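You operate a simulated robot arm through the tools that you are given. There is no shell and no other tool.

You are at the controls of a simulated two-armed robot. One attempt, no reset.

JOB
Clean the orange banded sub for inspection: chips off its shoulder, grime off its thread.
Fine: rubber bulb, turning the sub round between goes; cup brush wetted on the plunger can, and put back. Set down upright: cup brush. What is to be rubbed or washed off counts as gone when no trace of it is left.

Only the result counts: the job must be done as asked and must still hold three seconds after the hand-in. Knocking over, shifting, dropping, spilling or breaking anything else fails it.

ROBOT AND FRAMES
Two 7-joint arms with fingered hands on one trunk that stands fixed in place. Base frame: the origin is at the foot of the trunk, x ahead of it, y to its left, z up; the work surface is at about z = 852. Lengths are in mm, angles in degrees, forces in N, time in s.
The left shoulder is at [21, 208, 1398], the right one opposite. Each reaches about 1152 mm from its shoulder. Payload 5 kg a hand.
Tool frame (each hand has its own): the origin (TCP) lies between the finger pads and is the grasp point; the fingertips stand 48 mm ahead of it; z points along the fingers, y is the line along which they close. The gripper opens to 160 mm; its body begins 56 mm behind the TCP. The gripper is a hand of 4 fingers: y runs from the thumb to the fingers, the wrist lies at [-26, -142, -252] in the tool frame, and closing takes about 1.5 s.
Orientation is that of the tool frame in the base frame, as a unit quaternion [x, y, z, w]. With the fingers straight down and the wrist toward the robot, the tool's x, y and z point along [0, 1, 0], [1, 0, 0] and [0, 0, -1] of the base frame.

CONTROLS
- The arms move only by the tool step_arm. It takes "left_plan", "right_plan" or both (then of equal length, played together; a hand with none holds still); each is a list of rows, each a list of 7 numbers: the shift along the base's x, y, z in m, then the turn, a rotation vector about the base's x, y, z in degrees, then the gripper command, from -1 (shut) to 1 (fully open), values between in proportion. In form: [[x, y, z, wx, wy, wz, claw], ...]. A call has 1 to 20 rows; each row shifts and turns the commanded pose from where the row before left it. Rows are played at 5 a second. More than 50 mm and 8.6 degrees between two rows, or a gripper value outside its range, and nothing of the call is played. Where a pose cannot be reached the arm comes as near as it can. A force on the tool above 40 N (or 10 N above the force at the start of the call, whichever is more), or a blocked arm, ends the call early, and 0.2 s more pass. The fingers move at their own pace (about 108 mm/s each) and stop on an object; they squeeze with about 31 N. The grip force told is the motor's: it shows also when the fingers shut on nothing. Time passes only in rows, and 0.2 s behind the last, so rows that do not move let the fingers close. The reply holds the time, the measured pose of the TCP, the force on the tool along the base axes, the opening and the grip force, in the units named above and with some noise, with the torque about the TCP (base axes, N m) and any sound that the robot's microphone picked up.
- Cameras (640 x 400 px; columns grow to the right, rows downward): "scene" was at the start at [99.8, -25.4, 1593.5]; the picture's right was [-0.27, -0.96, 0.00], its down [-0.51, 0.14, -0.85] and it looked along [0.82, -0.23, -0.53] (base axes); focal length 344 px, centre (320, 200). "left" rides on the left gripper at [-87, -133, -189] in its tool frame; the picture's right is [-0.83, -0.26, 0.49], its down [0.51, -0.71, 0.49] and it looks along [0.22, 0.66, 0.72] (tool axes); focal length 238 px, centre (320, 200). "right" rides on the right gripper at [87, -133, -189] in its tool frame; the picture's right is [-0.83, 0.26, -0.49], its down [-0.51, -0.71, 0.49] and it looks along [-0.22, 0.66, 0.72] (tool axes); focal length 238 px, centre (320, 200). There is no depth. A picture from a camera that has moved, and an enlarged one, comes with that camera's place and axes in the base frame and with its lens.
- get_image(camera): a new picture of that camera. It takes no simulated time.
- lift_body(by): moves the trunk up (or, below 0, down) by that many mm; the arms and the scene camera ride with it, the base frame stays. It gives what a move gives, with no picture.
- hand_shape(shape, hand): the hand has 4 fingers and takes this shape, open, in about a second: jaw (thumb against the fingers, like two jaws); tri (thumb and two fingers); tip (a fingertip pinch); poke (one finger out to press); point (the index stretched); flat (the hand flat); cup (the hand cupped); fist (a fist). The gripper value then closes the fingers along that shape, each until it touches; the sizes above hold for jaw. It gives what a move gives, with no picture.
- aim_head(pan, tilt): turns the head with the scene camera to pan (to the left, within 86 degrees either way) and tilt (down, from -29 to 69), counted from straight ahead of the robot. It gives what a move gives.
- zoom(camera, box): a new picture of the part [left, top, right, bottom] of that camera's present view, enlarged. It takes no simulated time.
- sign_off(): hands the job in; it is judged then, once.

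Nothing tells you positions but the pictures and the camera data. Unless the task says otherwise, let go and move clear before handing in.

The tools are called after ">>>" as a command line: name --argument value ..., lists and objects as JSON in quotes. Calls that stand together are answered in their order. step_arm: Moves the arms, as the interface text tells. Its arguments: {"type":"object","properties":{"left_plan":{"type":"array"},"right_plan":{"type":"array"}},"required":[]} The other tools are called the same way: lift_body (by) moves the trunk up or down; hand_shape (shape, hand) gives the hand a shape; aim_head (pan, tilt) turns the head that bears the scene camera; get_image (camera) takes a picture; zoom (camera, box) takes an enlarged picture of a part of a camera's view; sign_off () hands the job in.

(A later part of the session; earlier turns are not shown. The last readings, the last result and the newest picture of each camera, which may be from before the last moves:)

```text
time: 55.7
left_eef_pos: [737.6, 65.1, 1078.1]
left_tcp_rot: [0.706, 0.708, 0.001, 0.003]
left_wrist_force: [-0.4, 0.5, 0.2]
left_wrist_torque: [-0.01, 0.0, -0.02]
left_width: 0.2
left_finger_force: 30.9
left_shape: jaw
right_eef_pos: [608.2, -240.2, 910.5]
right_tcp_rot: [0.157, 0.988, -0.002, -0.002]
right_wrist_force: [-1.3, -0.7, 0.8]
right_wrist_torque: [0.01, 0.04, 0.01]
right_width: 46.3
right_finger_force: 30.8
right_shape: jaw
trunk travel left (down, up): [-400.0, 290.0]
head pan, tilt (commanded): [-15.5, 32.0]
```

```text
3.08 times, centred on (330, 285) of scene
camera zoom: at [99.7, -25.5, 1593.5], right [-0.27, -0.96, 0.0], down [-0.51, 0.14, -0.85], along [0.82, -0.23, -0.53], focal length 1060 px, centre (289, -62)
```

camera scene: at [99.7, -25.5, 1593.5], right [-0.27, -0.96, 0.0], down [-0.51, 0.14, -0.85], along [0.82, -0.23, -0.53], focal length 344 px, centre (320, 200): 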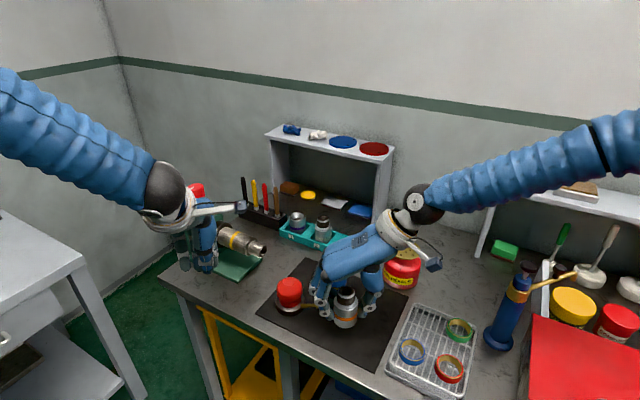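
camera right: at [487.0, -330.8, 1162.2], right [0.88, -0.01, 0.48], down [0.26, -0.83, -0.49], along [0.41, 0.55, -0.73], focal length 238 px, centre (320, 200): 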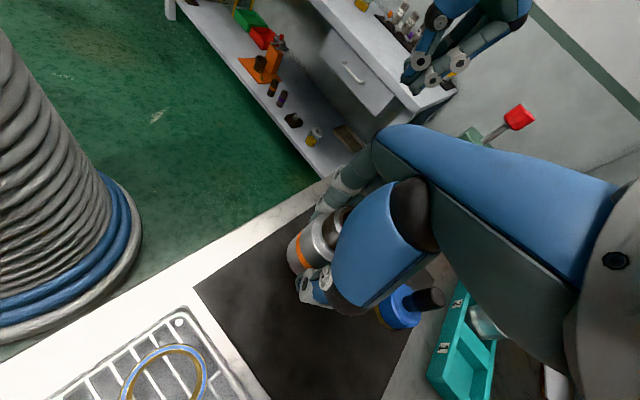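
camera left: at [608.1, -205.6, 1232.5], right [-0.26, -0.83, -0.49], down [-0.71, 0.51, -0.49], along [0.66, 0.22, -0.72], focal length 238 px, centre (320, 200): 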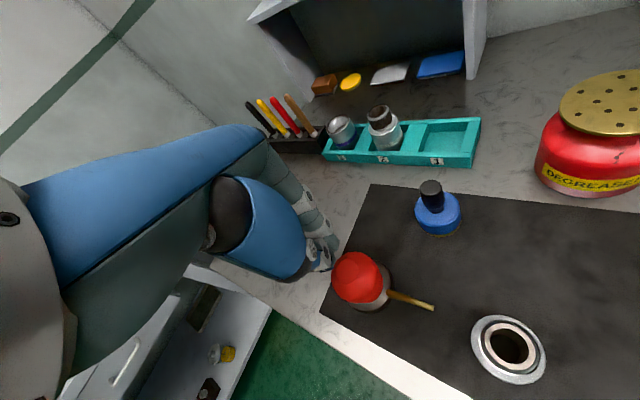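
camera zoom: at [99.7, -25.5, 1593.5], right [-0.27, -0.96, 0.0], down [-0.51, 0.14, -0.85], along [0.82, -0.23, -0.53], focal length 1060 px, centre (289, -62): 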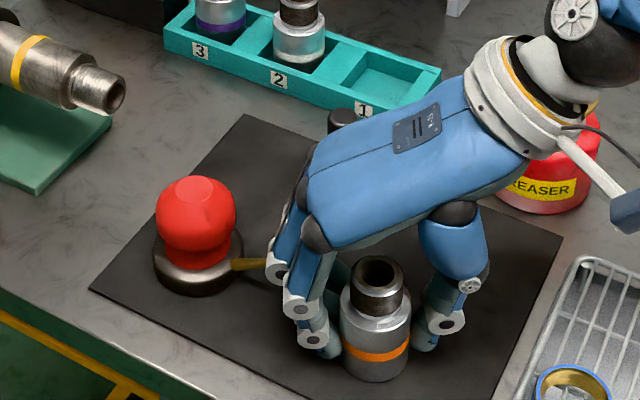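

The sub rests on the mat. I'll open only slightly so the fingers don't push into the nozzle, then rise.

>>> step_arm --right_plan '[[0, 0, 0, 0, 0, 0, -0.28], [0, 0, 0, 0, 0, 0, -0.24], [0, 0, 0, 0, 0, 0, -0.24], [0, 0, 0.005, 0, 0, 0, -0.24], [0, 0, 0.02, 0, 0, 0, -0.24], [0, 0, 0.03, 0, 0, 0, -0.24], [0, 0, 0.04, 0, 0, 0, -0.24], [0, 0, 0.04, 0, 0, 0, 0.0]]'

>>> zoom --camera "scene" --box '[260, 220, 400, 350]'

>>> get_image --camera "right"

```text
time: 57.5
left_eef_pos: [735.6, 65.9, 1078.5]
left_tcp_rot: [0.707, 0.707, 0.0, 0.004]
left_wrist_force: [0.4, -0.7, -0.6]
left_wrist_torque: [-0.05, -0.05, 0.0]
left_width: 0.0
left_finger_force: 30.9
left_shape: jaw
right_eef_pos: [605.5, -238.4, 1048.5]
right_tcp_rot: [0.156, 0.988, -0.002, -0.003]
right_wrist_force: [-1.2, -0.5, -1.3]
right_wrist_torque: [0.0, -0.12, -0.01]
right_width: 79.8
right_finger_force: 0.1
right_shape: jaw
trunk travel left (down, up): [-400.0, 290.0]
head pan, tilt (commanded): [-15.5, 32.0]
```

```text
3.08 times, centred on (330, 285) of scene
camera zoom: at [98.7, -24.9, 1593.6], right [-0.27, -0.96, 0.0], down [-0.51, 0.14, -0.85], along [0.82, -0.23, -0.53], focal length 1060 px, centre (289, -62)
```

zoom: 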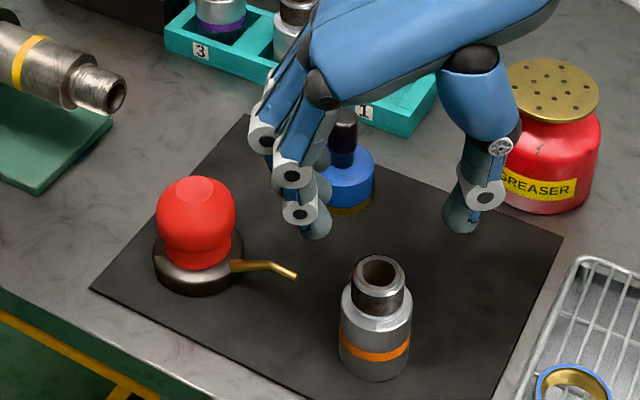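

```text
taken
camera right: at [484.6, -338.3, 1238.5], right [0.88, -0.01, 0.48], down [0.26, -0.83, -0.49], along [0.41, 0.55, -0.73], focal length 238 px, centre (320, 200)
```

right: 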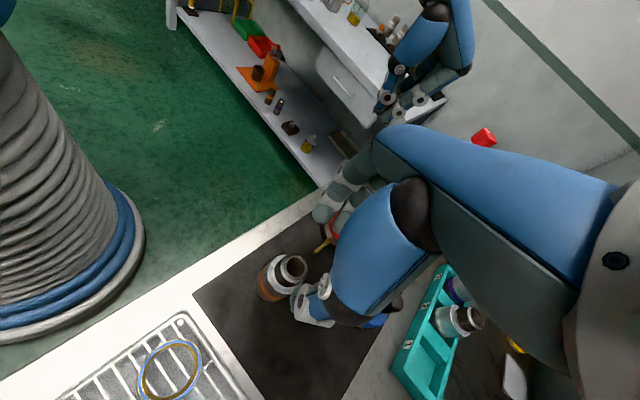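

The sub stands free and the nozzle is untouched. I'll draw the right hand back to the right, keeping its yaw, and bring the left hand over the bulb for the next puff.

>>> step_arm --right_plan '[[0, -0.03, 0.02, 0, 0, 0, 0.0], [-0.005, -0.04, 0.02, 0, 0, 0, 0.0], [-0.01, -0.04, 0.01, 0, 0, 0, 0.0], [-0.01, -0.04, 0, 0, 0, 0, 0.0], [-0.01, -0.03, 0, 0, 0, 0, 0.0], [0, 0, 0, 0, 0, 0, 0.0]]'

>>> step_arm --left_plan '[[0, -0.045, 0, 0, 0, 0, -1], [0.001, -0.045, 0, 0, 0, 0, -1], [0, -0.045, -0.01, 0, 0, 0, -1], [0, -0.035, -0.02, 0, 0, 0, -1], [0, -0.014, -0.03, 0, 0, 0, -1], [0, 0, -0.018, 0, 0, 0, -1], [0, 0, 0, 0, 0, 0, -1]]'

>>> zoom --camera "scene" --box '[240, 220, 380, 350]'

>>> get_image --camera "left"

>>> get_image --camera "scene"

```text
time: 58.9
left_eef_pos: [737.9, 65.2, 1078.5]
left_tcp_rot: [0.706, 0.708, 0.0, 0.003]
left_wrist_force: [1.0, 0.3, -0.7]
left_wrist_torque: [-0.04, -0.01, -0.03]
left_width: 0.0
left_finger_force: 30.9
left_shape: jaw
right_eef_pos: [575.6, -418.5, 1097.1]
right_tcp_rot: [0.157, 0.988, -0.001, -0.003]
right_wrist_force: [0.5, 0.0, 0.1]
right_wrist_torque: [-0.03, 0.0, 0.02]
right_width: 79.7
right_finger_force: 0.0
right_shape: jaw
trunk travel left (down, up): [-400.0, 290.0]
head pan, tilt (commanded): [-15.5, 32.0]
```

```text
time: 60.5
left_eef_pos: [740.2, -117.1, 1001.6]
left_tcp_rot: [0.707, 0.707, 0.002, 0.002]
left_wrist_force: [-0.3, -0.6, 0.0]
left_wrist_torque: [-0.01, 0.01, 0.02]
left_width: 0.1
left_finger_force: 31.1
left_shape: jaw
right_eef_pos: [575.8, -420.3, 1097.9]
right_tcp_rot: [0.157, 0.988, -0.001, -0.002]
right_wrist_force: [-0.6, 0.3, 0.3]
right_wrist_torque: [0.0, -0.04, 0.01]
right_width: 80.0
right_finger_force: 0.1
right_shape: jaw
trunk travel left (down, up): [-400.0, 290.0]
head pan, tilt (commanded): [-15.5, 32.0]
```

```text
3.08 times, centred on (310, 285) of scene
camera zoom: at [99.6, -25.7, 1593.5], right [-0.27, -0.96, 0.0], down [-0.51, 0.14, -0.85], along [0.82, -0.23, -0.53], focal length 1060 px, centre (351, -62)
```

zoom: 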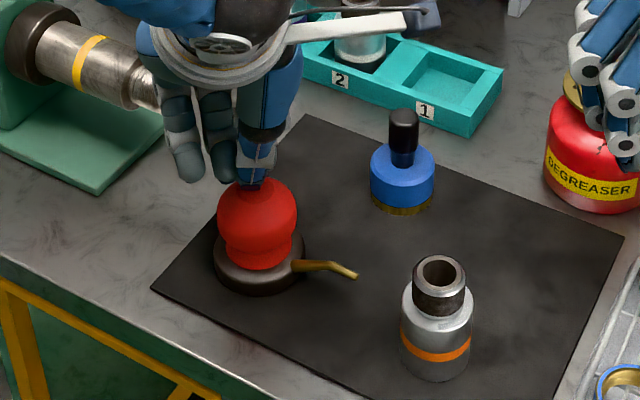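

```text
taken
camera left: at [608.6, -203.9, 1189.8], right [-0.26, -0.84, -0.49], down [-0.71, 0.5, -0.5], along [0.66, 0.22, -0.72], focal length 238 px, centre (320, 200)
```

left: 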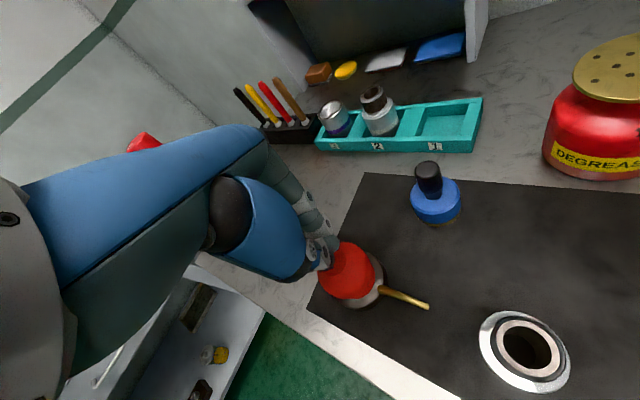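

```text
taken
camera scene: at [99.6, -25.7, 1593.5], right [-0.27, -0.96, 0.0], down [-0.51, 0.14, -0.85], along [0.82, -0.23, -0.53], focal length 344 px, centre (320, 200)
```

scene: 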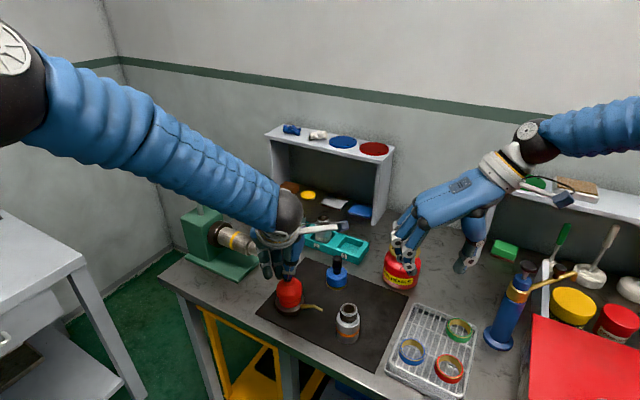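

Everything is in place. I'll look at the shoulder, then press twice briskly.

>>> zoom --camera "left" --box '[470, 300, 580, 400]'

>>> step_arm --left_plan '[[-0.001, -0.001, -0.022, 0, 0, 0, -1], [0, 0, 0, 0, 0, 0, -1]]'

>>> zoom --camera "left" --box '[470, 300, 580, 400]'

>>> zoom --camera "scene" --box '[330, 298, 370, 328]'

```text
4.00 times, centred on (525, 350) of left
camera zoom: at [608.6, -203.9, 1189.8], right [-0.26, -0.84, -0.49], down [-0.71, 0.5, -0.5], along [0.66, 0.22, -0.72], focal length 953 px, centre (-500, -400)
```

zoom: 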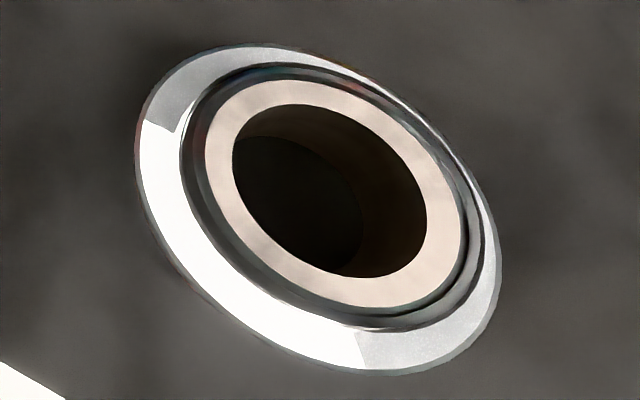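

```text
time: 61.1
left_eef_pos: [740.2, -117.6, 979.8]
left_tcp_rot: [0.707, 0.707, 0.001, 0.004]
left_wrist_force: [-3.6, 1.1, 16.0]
left_wrist_torque: [0.08, 0.41, -0.1]
left_width: 0.0
left_finger_force: 31.5
left_shape: jaw
right_eef_pos: [574.6, -419.8, 1098.3]
right_tcp_rot: [0.157, 0.988, -0.001, -0.003]
right_wrist_force: [-0.6, -0.5, -0.5]
right_wrist_torque: [0.02, 0.04, -0.03]
right_width: 79.5
right_finger_force: 0.0
right_shape: jaw
trunk travel left (down, up): [-400.0, 290.0]
head pan, tilt (commanded): [-15.5, 32.0]
```

```text
4.00 times, centred on (525, 350) of left
camera zoom: at [607.4, -204.6, 1168.7], right [-0.25, -0.84, -0.49], down [-0.71, 0.5, -0.5], along [0.66, 0.22, -0.72], focal length 953 px, centre (-500, -400)
```

zoom: 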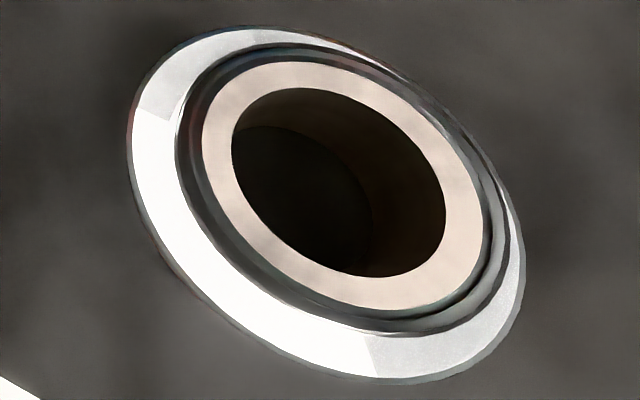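

```text
13.33 times, centred on (350, 313) of scene
camera zoom: at [98.7, -25.3, 1593.7], right [-0.27, -0.96, 0.0], down [-0.51, 0.14, -0.85], along [0.82, -0.23, -0.53], focal length 4591 px, centre (-80, -1307)
```

zoom: 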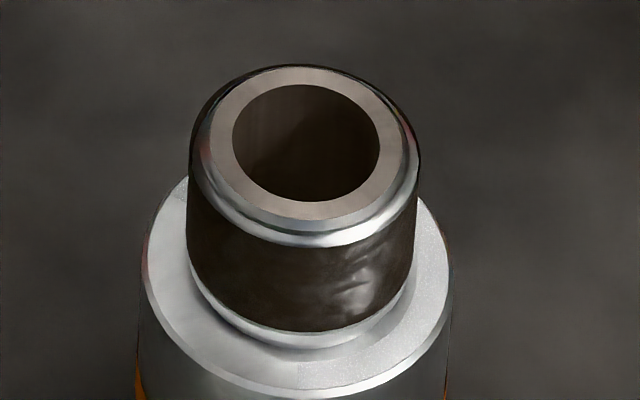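

The cleaned sector (turned to the near side) is clear, and the part now facing the nozzle has become paler but not fully clean. I'll press again.

>>> step_arm --left_plan '[[0, 0, 0.012, 0, 0, 0, -1], [0, 0, 0.012, 0, 0, 0, -1], [0, 0, 0, 0, 0, 0, -1], [0, 0, 0, 0, 0, 0, -1], [0, 0, -0.024, 0, 0, 0, -1], [0, 0, 0, 0, 0, 0, -1]]'

>>> zoom --camera "left" --box '[470, 300, 580, 400]'

>>> zoom --camera "left" --box '[495, 300, 545, 350]'

>>> zoom --camera "scene" --box '[330, 298, 370, 328]'

```text
time: 62.5
left_eef_pos: [738.8, -119.8, 979.2]
left_tcp_rot: [0.706, 0.708, 0.001, 0.004]
left_wrist_force: [-2.9, 2.2, 21.5]
left_wrist_torque: [0.03, 0.53, -0.03]
left_width: 0.0
left_finger_force: 31.0
left_shape: jaw
right_eef_pos: [574.4, -418.9, 1097.0]
right_tcp_rot: [0.157, 0.988, -0.001, -0.001]
right_wrist_force: [-0.2, -0.9, -1.0]
right_wrist_torque: [0.01, 0.03, 0.04]
right_width: 79.7
right_finger_force: 0.1
right_shape: jaw
trunk travel left (down, up): [-400.0, 290.0]
head pan, tilt (commanded): [-15.5, 32.0]
```

```text
4.00 times, centred on (525, 350) of left
camera zoom: at [605.5, -205.5, 1168.2], right [-0.25, -0.84, -0.49], down [-0.71, 0.5, -0.5], along [0.66, 0.22, -0.72], focal length 953 px, centre (-500, -400)
```

zoom: 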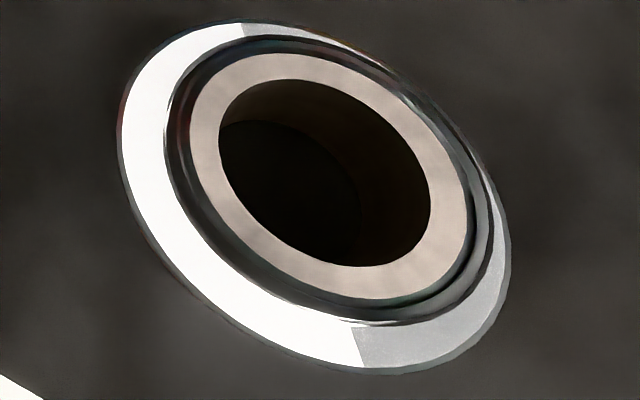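

```text
8.00 times, centred on (520, 325) of left
camera zoom: at [605.5, -205.5, 1168.2], right [-0.25, -0.84, -0.49], down [-0.71, 0.5, -0.5], along [0.66, 0.22, -0.72], focal length 1907 px, centre (-1280, -800)
```

zoom: 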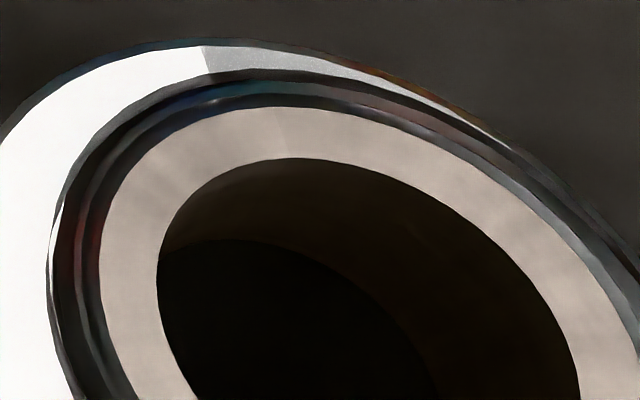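

```text
13.33 times, centred on (350, 313) of scene
camera zoom: at [98.2, -25.3, 1593.8], right [-0.27, -0.96, 0.0], down [-0.51, 0.14, -0.85], along [0.82, -0.23, -0.53], focal length 4591 px, centre (-80, -1307)
```

zoom: 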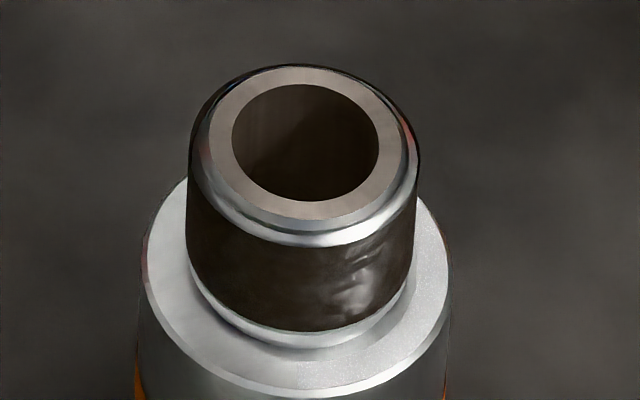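

Each puff clears chips sector by sector (about 60° each); three sectors remain, between roughly 160° and 340°. I'll press a few more times to see how far this position reaches.

>>> step_arm --left_plan '[[0, 0, 0.012, 0, 0, 0, -1], [0, 0, 0.012, 0, 0, 0, -1], [0, 0, 0, 0, 0, 0, -1], [0, 0, 0, 0, 0, 0, -1], [0, 0, -0.023, 0, 0, 0, -1], [0, 0, 0, 0, 0, 0, -1], [0, 0, 0.012, 0, 0, 0, -1], [0, 0, 0.012, 0, 0, 0, -1], [0, 0, 0, 0, 0, 0, -1], [0, 0, 0, 0, 0, 0, -1], [0, 0, -0.024, 0, 0, 0, -1], [0, 0, 0, 0, 0, 0, -1]]'

>>> zoom --camera "left" --box '[470, 300, 580, 400]'

>>> zoom --camera "left" --box '[500, 300, 600, 380]'

>>> zoom --camera "scene" --box '[330, 298, 370, 328]'

```text
time: 65.1
left_eef_pos: [739.3, -118.3, 980.6]
left_tcp_rot: [0.707, 0.707, 0.001, 0.004]
left_wrist_force: [-3.2, 0.3, 10.7]
left_wrist_torque: [0.01, 0.28, -0.02]
left_width: 0.3
left_finger_force: 30.5
left_shape: jaw
right_eef_pos: [574.2, -418.6, 1098.3]
right_tcp_rot: [0.157, 0.988, -0.001, -0.002]
right_wrist_force: [-0.5, -0.6, 0.2]
right_wrist_torque: [0.01, 0.0, 0.0]
right_width: 79.8
right_finger_force: 0.0
right_shape: jaw
trunk travel left (down, up): [-400.0, 290.0]
head pan, tilt (commanded): [-15.5, 32.0]
```

```text
4.00 times, centred on (525, 350) of left
camera zoom: at [607.1, -205.6, 1168.8], right [-0.25, -0.84, -0.49], down [-0.71, 0.5, -0.5], along [0.66, 0.22, -0.72], focal length 953 px, centre (-500, -400)
```

zoom: 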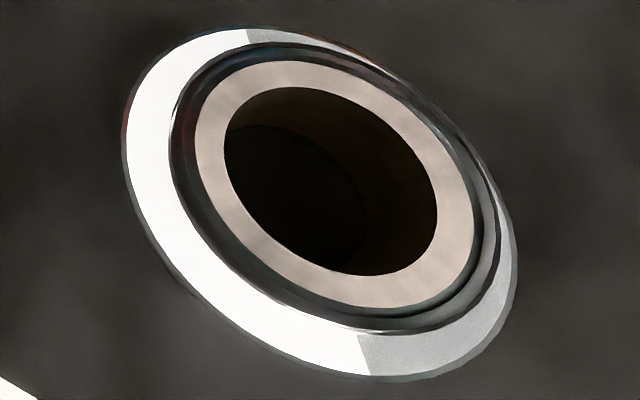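

```text
5.00 times, centred on (550, 340) of left
camera zoom: at [607.1, -205.6, 1168.8], right [-0.25, -0.84, -0.49], down [-0.71, 0.5, -0.5], along [0.66, 0.22, -0.72], focal length 1192 px, centre (-830, -500)
```

zoom: 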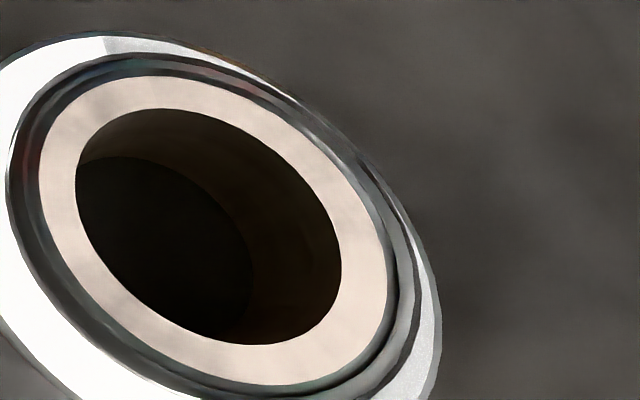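

```text
13.33 times, centred on (350, 313) of scene
camera zoom: at [98.9, -25.5, 1593.6], right [-0.27, -0.96, 0.0], down [-0.51, 0.14, -0.85], along [0.82, -0.23, -0.53], focal length 4591 px, centre (-80, -1307)
```

zoom: 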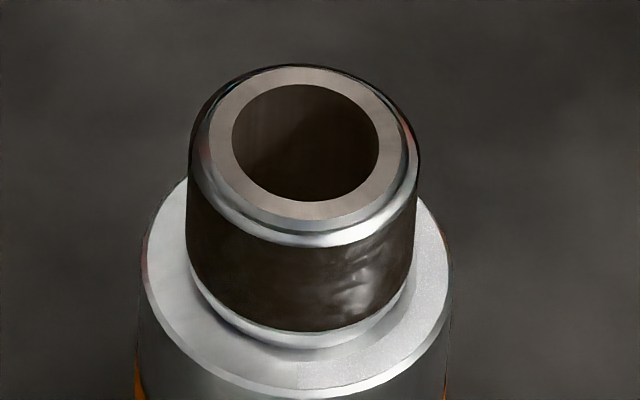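

The jet clears what lies on its -40°…+20° side; three sectors (about 160°–340°) remain. I'll retreat the left hand, and turn the sub by 70° so two more sectors come in front of the nozzle.

>>> step_arm --left_plan '[[0, 0, 0.025, 0, 0, 0, -1], [0, 0.01, 0.04, 0, 0, 0, -1], [0, 0.04, 0.025, 0, 0, 0, -1], [0, 0.045, 0.01, 0, 0, 0, -1], [0, 0.045, 0, 0, 0, 0, -1], [0, 0.045, 0, 0, 0, 0, -1]]'

>>> step_arm --right_plan '[[0.005, 0.04, 0, 0, 0, 0, 0.0], [0.007, 0.045, 0, 0, 0, 0, 0.0], [0.007, 0.045, 0, 0, 0, 0, 0.0], [0.007, 0.045, -0.01, 0, 0, 0, 0.0], [0.005, 0.008, -0.02, 0, 0, -8, 0.0], [0, 0, -0.01, 0, 0, -8, 0.0], [0, 0, 0, 0, 0, -8, 0.0], [0, 0, 0, 0, 0, -8, 0.0], [0, 0, 0, 0, 0, -8, 0.0], [0, 0, 0, 0, 0, -8, 0.0], [0, 0, 0, 0, 0, -8, 0.0], [0, 0, 0, 0, 0, -8, 0.0], [0, 0, 0, 0, 0, -8, 0.0], [0, 0, 0, 0, 0, -8, 0.0], [0, 0, 0, 0, 0, -8, 0.0], [0, 0, 0, 0, 0, -8, 0.0], [0, 0, 0, 0, 0, -8, 0.0], [0, 0, 0, 0, 0, -8, 0.0], [0, 0, 0, 0, 0, 0, 0.0]]'

>>> zoom --camera "right" --box '[230, 215, 330, 305]'

>>> get_image --camera "scene"

```text
time: 66.5
left_eef_pos: [740.7, 66.1, 1076.8]
left_tcp_rot: [0.708, 0.706, 0.0, 0.004]
left_wrist_force: [-0.1, -0.3, -0.3]
left_wrist_torque: [0.03, -0.06, -0.02]
left_width: 0.1
left_finger_force: 30.8
left_shape: jaw
right_eef_pos: [573.4, -418.9, 1098.0]
right_tcp_rot: [0.157, 0.988, -0.002, -0.002]
right_wrist_force: [-0.2, 0.0, 0.5]
right_wrist_torque: [-0.1, -0.05, 0.01]
right_width: 79.9
right_finger_force: 0.0
right_shape: jaw
trunk travel left (down, up): [-400.0, 290.0]
head pan, tilt (commanded): [-15.5, 32.0]
```

```text
time: 70.5
left_eef_pos: [740.6, 65.8, 1076.0]
left_tcp_rot: [0.706, 0.708, 0.001, 0.004]
left_wrist_force: [-0.3, -0.7, -0.7]
left_wrist_torque: [-0.02, 0.04, -0.02]
left_width: 0.0
left_finger_force: 30.8
left_shape: jaw
right_eef_pos: [605.4, -235.3, 1057.4]
right_tcp_rot: [0.907, 0.422, 0.001, -0.002]
right_wrist_force: [0.0, -0.4, 0.5]
right_wrist_torque: [0.0, 0.0, 0.01]
right_width: 79.7
right_finger_force: 0.1
right_shape: jaw
trunk travel left (down, up): [-400.0, 290.0]
head pan, tilt (commanded): [-15.5, 32.0]
```

```text
4.44 times, centred on (280, 260) of right
camera zoom: at [560.3, -85.5, 1247.3], right [-0.34, -0.81, 0.48], down [-0.87, 0.07, -0.49], along [0.36, -0.59, -0.73], focal length 1059 px, centre (498, -67)
```

zoom: 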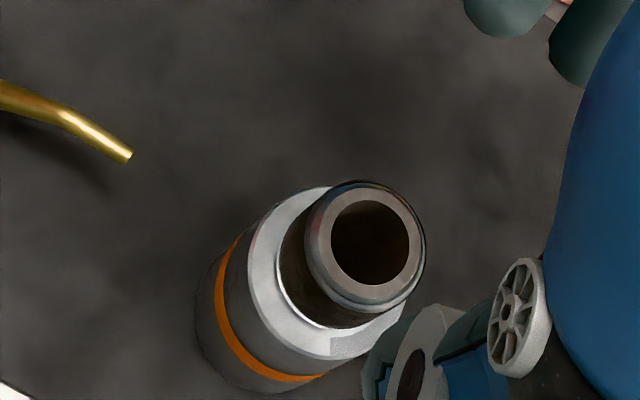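

```text
taken
camera scene: at [99.7, -25.2, 1593.5], right [-0.27, -0.96, 0.0], down [-0.51, 0.14, -0.85], along [0.82, -0.23, -0.53], focal length 344 px, centre (320, 200)
```

scene: 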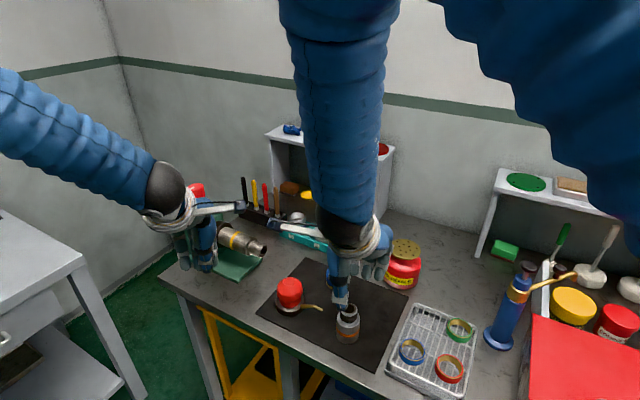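

The sub is right below the hand. I'll descend, grip, lift 60 mm, turn 70°, and set it down a few mm back toward its earlier spot.

>>> step_arm --right_plan '[[0, -0.0015, -0.03, 0, 0, 0, 0.0], [0, 0, -0.03, 0, 0, 0, 0.0], [0, 0, -0.03, 0, 0, 0, 0.0], [0, 0, -0.03, 0, 0, 0, 0.0], [0, 0, -0.0265, 0, 0, 0, 0.0], [0, 0, 0, 0, 0, 0, 0.0], [0, 0, 0, 0, 0, 0, -1], [0, 0, 0, 0, 0, 0, -1], [0, 0, 0, 0, 0, 0, -1], [0, 0, 0, 0, 0, 0, -1]]'

>>> step_arm --right_plan '[[0, 0, 0.02, 0, 0, 0, -1], [0, 0, 0.02, 0, 0, 0, -1], [0, 0, 0.02, 0, 0, 0, -1], [0, 0, 0, 0, 0, 7.8, -1], [0, 0, 0, 0, 0, 7.8, -1], [0, 0, 0, 0, 0, 7.8, -1], [0, 0, 0, 0, 0, 7.8, -1], [0, 0, 0, 0, 0, 7.8, -1], [0, 0, 0, 0, 0, 7.8, -1], [0, 0, 0, 0, 0, 7.8, -1], [0, 0, 0, 0, 0, 7.8, -1], [0, 0, 0, 0, 0, 7.8, -1], [0, 0, 0, 0, 0, 0, -1]]'

>>> zoom --camera "scene" --box '[260, 220, 400, 350]'

```text
time: 72.7
left_eef_pos: [741.3, 65.0, 1076.9]
left_tcp_rot: [0.706, 0.708, 0.0, 0.003]
left_wrist_force: [-0.3, -0.1, 0.6]
left_wrist_torque: [-0.01, -0.03, 0.04]
left_width: 0.1
left_finger_force: 31.3
left_shape: jaw
right_eef_pos: [607.5, -238.9, 913.1]
right_tcp_rot: [0.907, 0.422, 0.001, -0.002]
right_wrist_force: [-1.2, 0.3, -0.1]
right_wrist_torque: [0.01, 0.06, -0.01]
right_width: 45.9
right_finger_force: 31.1
right_shape: jaw
trunk travel left (down, up): [-400.0, 290.0]
head pan, tilt (commanded): [-15.5, 32.0]
```

```text
time: 75.5
left_eef_pos: [740.9, 67.3, 1076.5]
left_tcp_rot: [0.706, 0.708, 0.0, 0.003]
left_wrist_force: [0.9, 0.1, -0.2]
left_wrist_torque: [-0.04, 0.01, 0.01]
left_width: 0.0
left_finger_force: 31.0
left_shape: jaw
right_eef_pos: [605.4, -236.6, 970.5]
right_tcp_rot: [0.498, 0.867, -0.001, -0.002]
right_wrist_force: [0.6, 0.0, -2.8]
right_wrist_torque: [-0.11, 0.02, -0.02]
right_width: 45.8
right_finger_force: 30.9
right_shape: jaw
trunk travel left (down, up): [-400.0, 290.0]
head pan, tilt (commanded): [-15.5, 32.0]
```

```text
3.08 times, centred on (330, 285) of scene
camera zoom: at [100.0, -24.4, 1593.5], right [-0.27, -0.96, 0.0], down [-0.51, 0.14, -0.85], along [0.82, -0.23, -0.53], focal length 1060 px, centre (289, -62)
```

zoom: 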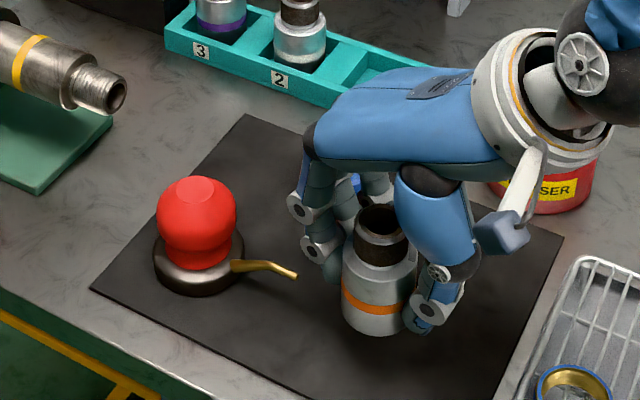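

>>> step_arm --right_plan '[[0.001, 0.002, -0.02, 0, 0, 0, -1], [0.001, 0.002, -0.02, 0, 0, 0, -1], [0, 0, -0.014, 0, 0, 0, -1], [0, 0, -0.003, 0, 0, 0, -1], [0, 0, -0.002, 0, 0, 0, -1], [0, 0, 0, 0, 0, 0, -1]]'

>>> zoom --camera "scene" --box '[260, 220, 400, 350]'

```text
time: 76.9
left_eef_pos: [741.1, 67.3, 1076.2]
left_tcp_rot: [0.707, 0.707, 0.0, 0.003]
left_wrist_force: [-0.2, 0.2, 0.0]
left_wrist_torque: [0.0, -0.03, 0.0]
left_width: 0.1
left_finger_force: 31.0
left_shape: jaw
right_eef_pos: [606.4, -233.7, 913.2]
right_tcp_rot: [0.499, 0.866, -0.001, -0.002]
right_wrist_force: [-0.7, 0.2, -0.5]
right_wrist_torque: [0.04, -0.01, 0.01]
right_width: 46.0
right_finger_force: 30.8
right_shape: jaw
trunk travel left (down, up): [-400.0, 290.0]
head pan, tilt (commanded): [-15.5, 32.0]
```

```text
3.08 times, centred on (330, 285) of scene
camera zoom: at [99.8, -25.2, 1593.5], right [-0.27, -0.96, 0.0], down [-0.51, 0.14, -0.85], along [0.82, -0.23, -0.53], focal length 1060 px, centre (289, -62)
```

zoom: 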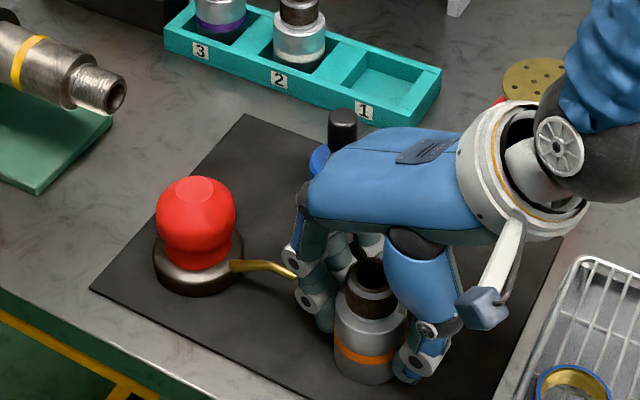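

The sub is down. Before opening, I'll check the gap between the fingers and nozzle tip.

>>> zoom --camera "scene" --box '[310, 285, 360, 335]'

>>> get_image --camera "right"

>>> get_image --camera "left"

```text
8.00 times, centred on (335, 310) of scene
camera zoom: at [99.8, -25.2, 1593.5], right [-0.27, -0.96, 0.0], down [-0.51, 0.14, -0.85], along [0.82, -0.23, -0.53], focal length 2755 px, centre (200, -680)
```

zoom: 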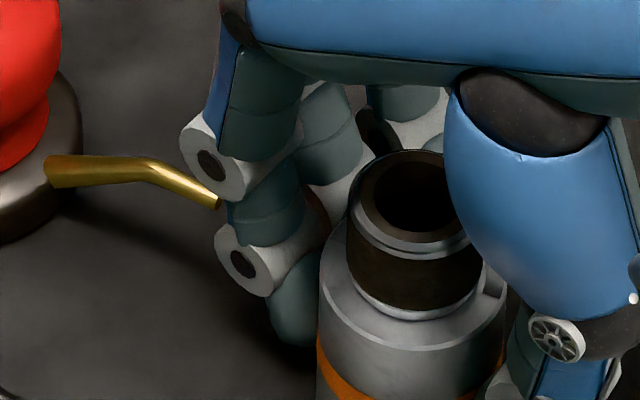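

```text
taken
camera right: at [450.4, -226.1, 1101.4], right [0.65, -0.59, 0.48], down [-0.36, -0.79, -0.49], along [0.67, 0.14, -0.73], focal length 238 px, centre (320, 200)
```

right: 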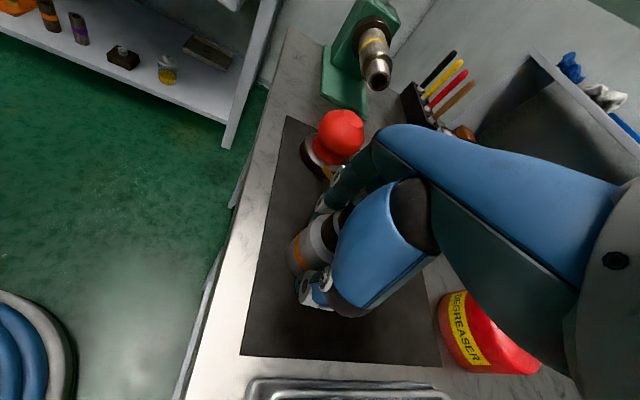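

```text
taken
camera left: at [608.8, -20.0, 1266.1], right [-0.26, -0.84, -0.49], down [-0.71, 0.5, -0.5], along [0.66, 0.22, -0.72], focal length 238 px, centre (320, 200)
```

left: 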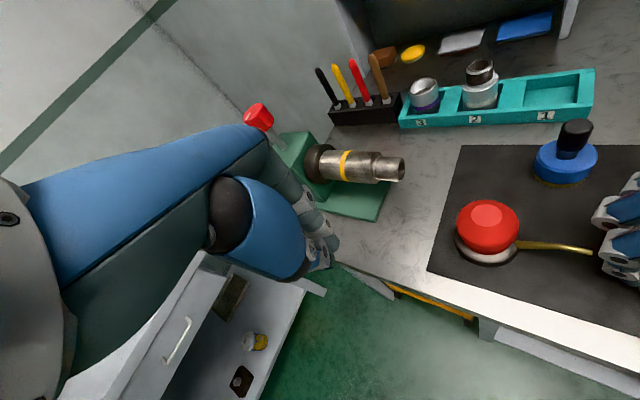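

The nozzle tip is nearly touching the fingers, so I won't open here. I'll lift the sub 3 mm, move it about 12 mm further from the nozzle along the jet, and set it down there.

>>> step_arm --right_plan '[[0, 0, 0.004, 0, 0, 0, -1], [-0.004, -0.0045, 0, 0, 0, 0, -1], [-0.004, -0.0045, 0, 0, 0, 0, -1], [0, 0, -0.003, 0, 0, 0, -1], [0, 0, -0.0025, 0, 0, 0, -1], [0, 0, 0, 0, 0, 0, -1]]'

>>> zoom --camera "scene" --box '[310, 285, 360, 335]'

>>> zoom --camera "left" --box '[540, 160, 640, 300]'

```text
time: 78.3
left_eef_pos: [740.5, 66.8, 1077.5]
left_tcp_rot: [0.707, 0.708, 0.001, 0.003]
left_wrist_force: [0.3, 0.0, -0.4]
left_wrist_torque: [0.0, -0.01, 0.03]
left_width: 0.0
left_finger_force: 31.0
left_shape: jaw
right_eef_pos: [600.0, -243.9, 911.3]
right_tcp_rot: [0.499, 0.867, -0.001, -0.002]
right_wrist_force: [-2.8, -3.7, 16.6]
right_wrist_torque: [-0.1, 0.08, -0.01]
right_width: 46.5
right_finger_force: 31.0
right_shape: jaw
trunk travel left (down, up): [-400.0, 290.0]
head pan, tilt (commanded): [-15.5, 32.0]
```

```text
8.00 times, centred on (335, 310) of scene
camera zoom: at [98.5, -25.2, 1593.8], right [-0.27, -0.96, 0.0], down [-0.51, 0.14, -0.85], along [0.82, -0.23, -0.53], focal length 2755 px, centre (200, -680)
```

zoom: 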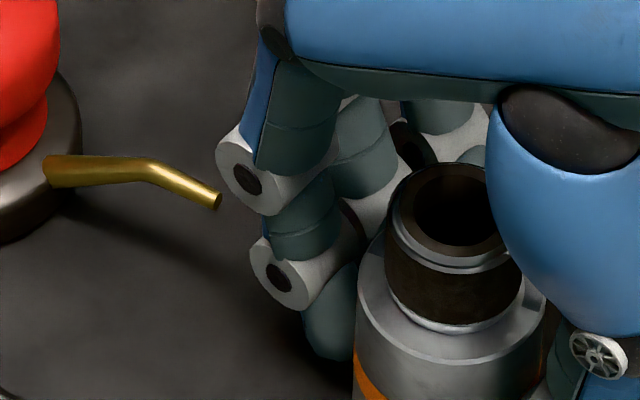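

```text
2.86 times, centred on (590, 230) of left
camera zoom: at [607.8, -20.2, 1266.8], right [-0.26, -0.84, -0.49], down [-0.71, 0.5, -0.5], along [0.66, 0.22, -0.72], focal length 681 px, centre (-451, 114)
```

zoom: 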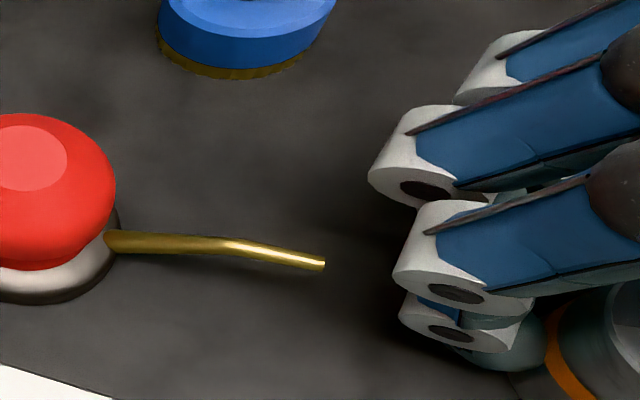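

There is a clear gap now. I'll ease 1 mm up, open slightly and rise.

>>> step_arm --right_plan '[[0, 0, 0.001, 0, 0, 0, -1], [0, 0, 0, 0, 0, 0, -0.28], [0, 0, 0, 0, 0, 0, -0.26], [0, 0, 0, 0, 0, 0, -0.26], [0, 0, 0.005, 0, 0, 0, -0.26], [0, 0, 0.02, 0, 0, 0, -0.26], [0, 0, 0.03, 0, 0, 0, -0.26], [0, 0, 0.04, 0, 0, 0, -0.26], [0, 0, 0.04, 0, 0, 0, 0.0]]'

>>> zoom --camera "scene" --box '[260, 220, 400, 350]'

>>> get_image --camera "right"

```text
time: 80.3
left_eef_pos: [739.5, 66.9, 1078.4]
left_tcp_rot: [0.707, 0.708, 0.001, 0.003]
left_wrist_force: [-0.9, -0.5, 1.5]
left_wrist_torque: [-0.04, -0.07, 0.0]
left_width: 0.1
left_finger_force: 30.7
left_shape: jaw
right_eef_pos: [595.7, -241.6, 1048.4]
right_tcp_rot: [0.498, 0.867, -0.001, -0.003]
right_wrist_force: [-1.3, 0.0, -0.2]
right_wrist_torque: [-0.03, -0.17, 0.0]
right_width: 79.4
right_finger_force: 0.1
right_shape: jaw
trunk travel left (down, up): [-400.0, 290.0]
head pan, tilt (commanded): [-15.5, 32.0]
```

```text
3.08 times, centred on (330, 285) of scene
camera zoom: at [98.3, -24.8, 1593.6], right [-0.27, -0.96, 0.0], down [-0.51, 0.14, -0.85], along [0.82, -0.23, -0.53], focal length 1060 px, centre (289, -62)
```

zoom: 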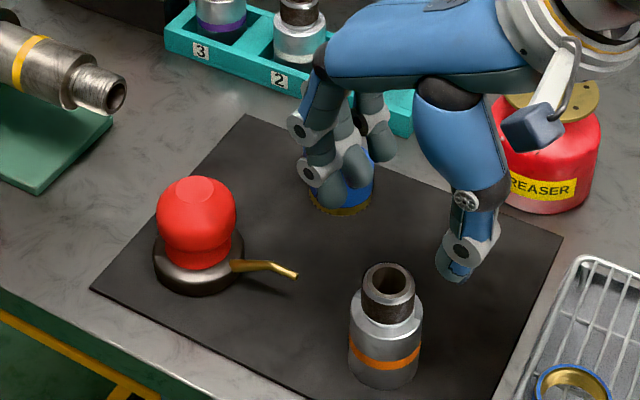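

```text
taken
camera right: at [440.9, -234.0, 1237.9], right [0.65, -0.59, 0.48], down [-0.36, -0.79, -0.49], along [0.67, 0.14, -0.73], focal length 238 px, centre (320, 200)
```

right: 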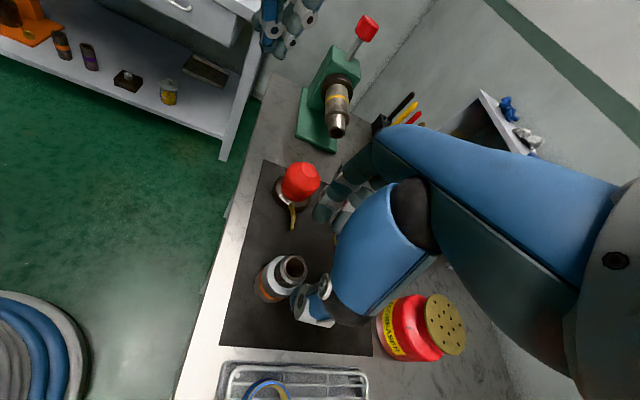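

The sub stands clear. Now the right hand withdraws to the right and the left hand returns to the bulb.

>>> step_arm --right_plan '[[0, -0.03, 0.02, 0, 0, 5, 0.0], [0, -0.04, 0.02, 0, 0, 8, 0.0], [0, -0.04, 0.01, 0, 0, 8, 0.0], [-0.005, -0.04, 0, 0, 0, 8, 0.0], [-0.005, -0.03, 0, 0, 0, 8, 0.0], [0, 0, 0, 0, 0, 0, 0.0]]'

>>> step_arm --left_plan '[[0, -0.045, 0, 0, 0, 0, -1], [0, -0.045, 0, 0, 0, 0, -1], [0, -0.045, -0.01, 0, 0, 0, -1], [-0.001, -0.035, -0.02, 0, 0, 0, -1], [-0.001, -0.015, -0.03, 0, 0, 0, -1], [0, 0, -0.016, 0, 0, 0, -1], [0, 0, 0, 0, 0, 0, -1]]'

>>> zoom --camera "left" --box '[470, 300, 580, 400]'

>>> zoom --camera "scene" --box '[240, 220, 380, 350]'

```text
time: 81.7
left_eef_pos: [741.2, 65.2, 1076.1]
left_tcp_rot: [0.708, 0.706, 0.0, 0.003]
left_wrist_force: [-0.3, -0.9, 1.0]
left_wrist_torque: [0.05, -0.04, 0.01]
left_width: 0.0
left_finger_force: 31.0
left_shape: jaw
right_eef_pos: [588.3, -422.9, 1094.4]
right_tcp_rot: [0.197, 0.98, -0.002, -0.002]
right_wrist_force: [-0.5, -0.2, 0.0]
right_wrist_torque: [0.03, -0.01, -0.04]
right_width: 79.9
right_finger_force: 0.0
right_shape: jaw
trunk travel left (down, up): [-400.0, 290.0]
head pan, tilt (commanded): [-15.5, 32.0]
```

```text
time: 83.3
left_eef_pos: [737.7, -121.2, 1003.5]
left_tcp_rot: [0.707, 0.707, 0.001, 0.003]
left_wrist_force: [-0.1, -1.0, -0.9]
left_wrist_torque: [-0.02, -0.01, -0.02]
left_width: 0.0
left_finger_force: 31.1
left_shape: jaw
right_eef_pos: [589.1, -422.8, 1095.8]
right_tcp_rot: [0.199, 0.98, -0.001, -0.002]
right_wrist_force: [-0.3, -0.1, -0.3]
right_wrist_torque: [-0.01, 0.02, 0.01]
right_width: 79.9
right_finger_force: 0.1
right_shape: jaw
trunk travel left (down, up): [-400.0, 290.0]
head pan, tilt (commanded): [-15.5, 32.0]
```

```text
4.00 times, centred on (525, 350) of left
camera zoom: at [605.8, -208.8, 1192.8], right [-0.26, -0.84, -0.49], down [-0.71, 0.5, -0.5], along [0.66, 0.22, -0.72], focal length 953 px, centre (-500, -400)
```

zoom: 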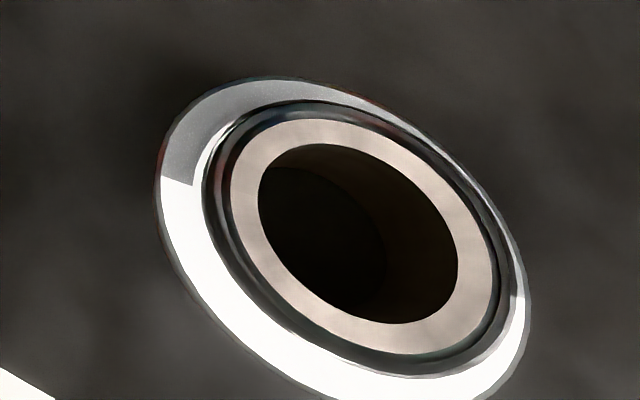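

```text
3.08 times, centred on (310, 285) of scene
camera zoom: at [99.8, -25.8, 1593.5], right [-0.27, -0.96, 0.0], down [-0.51, 0.14, -0.85], along [0.82, -0.23, -0.53], focal length 1060 px, centre (351, -62)
```

zoom: 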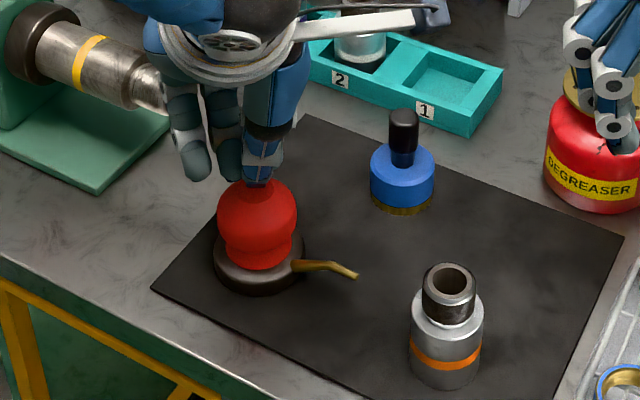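

Now the frosted half faces the nozzle side. Pressing the bulb briskly several times.

>>> step_arm --left_plan '[[0, 0.001, -0.024, 0, 0, 0, -1], [0, 0, 0, 0, 0, 0, -1], [0, 0, 0.012, 0, 0, 0, -1], [0, 0, 0.012, 0, 0, 0, -1], [0, 0, 0, 0, 0, 0, -1], [0, 0, 0, 0, 0, 0, -1], [0, 0, -0.024, 0, 0, 0, -1], [0, 0, 0, 0, 0, 0, -1]]'

>>> zoom --camera "left" --box '[470, 300, 580, 400]'

>>> zoom --camera "scene" --box '[330, 298, 370, 328]'

```text
time: 85.1
left_eef_pos: [738.9, -118.6, 978.1]
left_tcp_rot: [0.707, 0.707, 0.001, 0.004]
left_wrist_force: [-2.8, 1.6, 22.0]
left_wrist_torque: [0.05, 0.38, -0.02]
left_width: 0.0
left_finger_force: 30.7
left_shape: jaw
right_eef_pos: [588.8, -420.6, 1096.2]
right_tcp_rot: [0.199, 0.98, -0.001, -0.002]
right_wrist_force: [0.1, -0.3, 0.1]
right_wrist_torque: [0.0, 0.05, 0.01]
right_width: 79.8
right_finger_force: 0.1
right_shape: jaw
trunk travel left (down, up): [-400.0, 290.0]
head pan, tilt (commanded): [-15.5, 32.0]
```

```text
4.00 times, centred on (525, 350) of left
camera zoom: at [605.4, -205.0, 1168.0], right [-0.25, -0.84, -0.49], down [-0.71, 0.5, -0.5], along [0.66, 0.22, -0.72], focal length 953 px, centre (-500, -400)
```

zoom: 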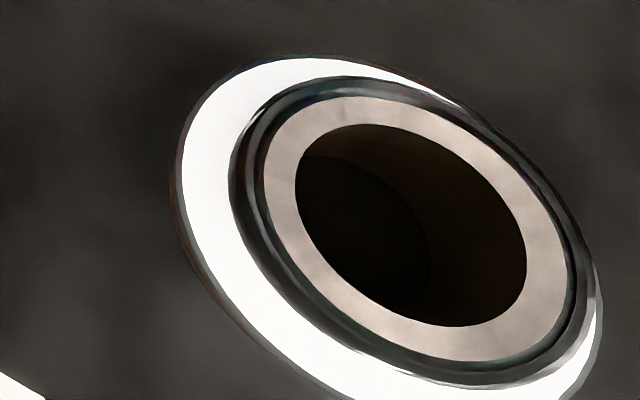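

```text
13.33 times, centred on (350, 313) of scene
camera zoom: at [98.3, -25.3, 1593.8], right [-0.27, -0.96, 0.0], down [-0.51, 0.14, -0.85], along [0.82, -0.23, -0.53], focal length 4591 px, centre (-80, -1307)
```

zoom: 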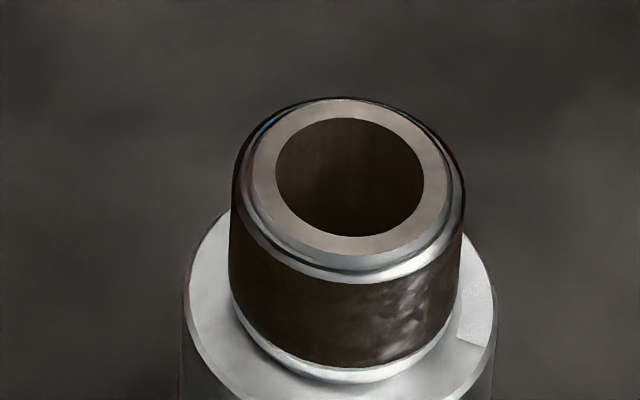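

Only one frosted sector seems left (on the -y side, seen at the right in the scene view). I'll retreat the left hand and turn the sub another 110°.

>>> step_arm --left_plan '[[0, 0, 0.025, 0, 0, 0, -1], [0, 0.01, 0.04, 0, 0, 0, -1], [0, 0.04, 0.025, 0, 0, 0, -1], [0, 0.045, 0.01, 0, 0, 0, -1], [0, 0.045, 0, 0, 0, 0, -1], [0, 0.045, 0, 0, 0, 0, -1]]'

>>> step_arm --right_plan '[[0.002, 0.045, 0, 0, 0, 0, 0.0], [0.002, 0.045, 0, 0, 0, 0, 0.0], [0.002, 0.045, 0, 0, 0, 0, 0.0], [0.002, 0.043, -0.01, 0, 0, 0, 0.0], [0, 0, -0.02, 0, 0, -8.2, 0.0], [0, 0, -0.01, 0, 0, -8.2, 0.0], [0, 0, 0, 0, 0, -8.2, 0.0], [0, 0, 0, 0, 0, -8.2, 0.0], [0, 0, 0, 0, 0, -8.2, 0.0], [0, 0, 0, 0, 0, -8.2, 0.0], [0, 0, 0, 0, 0, -8.2, 0.0], [0, 0, 0, 0, 0, -8.2, 0.0], [0, 0, 0, 0, 0, -8.2, 0.0], [0, 0, 0, 0, 0, -8.2, 0.0], [0, 0, 0, 0, 0, -8.2, 0.0], [0, 0, 0, 0, 0, -8.2, 0.0], [0, 0, 0, 0, 0, -8.2, 0.0], [0, 0, 0, 0, 0, 0, 0.0]]'

>>> zoom --camera "right" --box '[230, 215, 330, 305]'

>>> get_image --camera "scene"

```text
time: 86.5
left_eef_pos: [738.6, 67.3, 1075.6]
left_tcp_rot: [0.708, 0.706, 0.0, 0.004]
left_wrist_force: [-1.4, -0.6, 0.3]
left_wrist_torque: [0.02, -0.02, 0.0]
left_width: 0.2
left_finger_force: 30.9
left_shape: jaw
right_eef_pos: [588.9, -420.1, 1096.9]
right_tcp_rot: [0.198, 0.98, -0.002, -0.002]
right_wrist_force: [-0.1, 1.1, 1.2]
right_wrist_torque: [-0.11, -0.03, 0.02]
right_width: 79.9
right_finger_force: 0.0
right_shape: jaw
trunk travel left (down, up): [-400.0, 290.0]
head pan, tilt (commanded): [-15.5, 32.0]
```

```text
time: 90.3
left_eef_pos: [738.1, 64.6, 1076.8]
left_tcp_rot: [0.707, 0.707, 0.001, 0.003]
left_wrist_force: [-0.7, -0.3, -0.2]
left_wrist_torque: [-0.01, -0.01, 0.01]
left_width: 0.1
left_finger_force: 30.3
left_shape: jaw
right_eef_pos: [597.2, -244.7, 1055.9]
right_tcp_rot: [0.905, 0.426, 0.001, -0.002]
right_wrist_force: [-0.7, 0.1, 0.4]
right_wrist_torque: [0.05, 0.01, 0.0]
right_width: 79.8
right_finger_force: 0.0
right_shape: jaw
trunk travel left (down, up): [-400.0, 290.0]
head pan, tilt (commanded): [-15.5, 32.0]
```

```text
4.44 times, centred on (280, 260) of right
camera zoom: at [550.8, -95.4, 1245.8], right [-0.33, -0.81, 0.48], down [-0.87, 0.06, -0.49], along [0.37, -0.58, -0.73], focal length 1059 px, centre (498, -67)
```

zoom: 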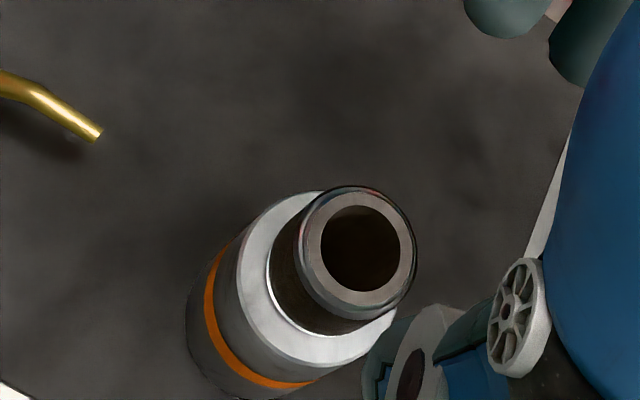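

```text
taken
camera scene: at [99.7, -25.5, 1593.5], right [-0.27, -0.96, 0.0], down [-0.51, 0.14, -0.85], along [0.82, -0.23, -0.53], focal length 344 px, centre (320, 200)
```

scene: 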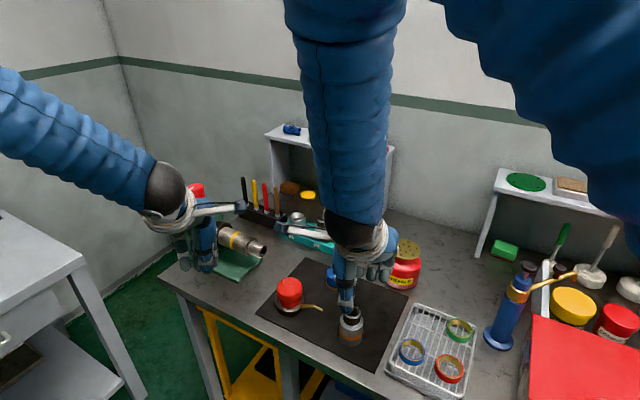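

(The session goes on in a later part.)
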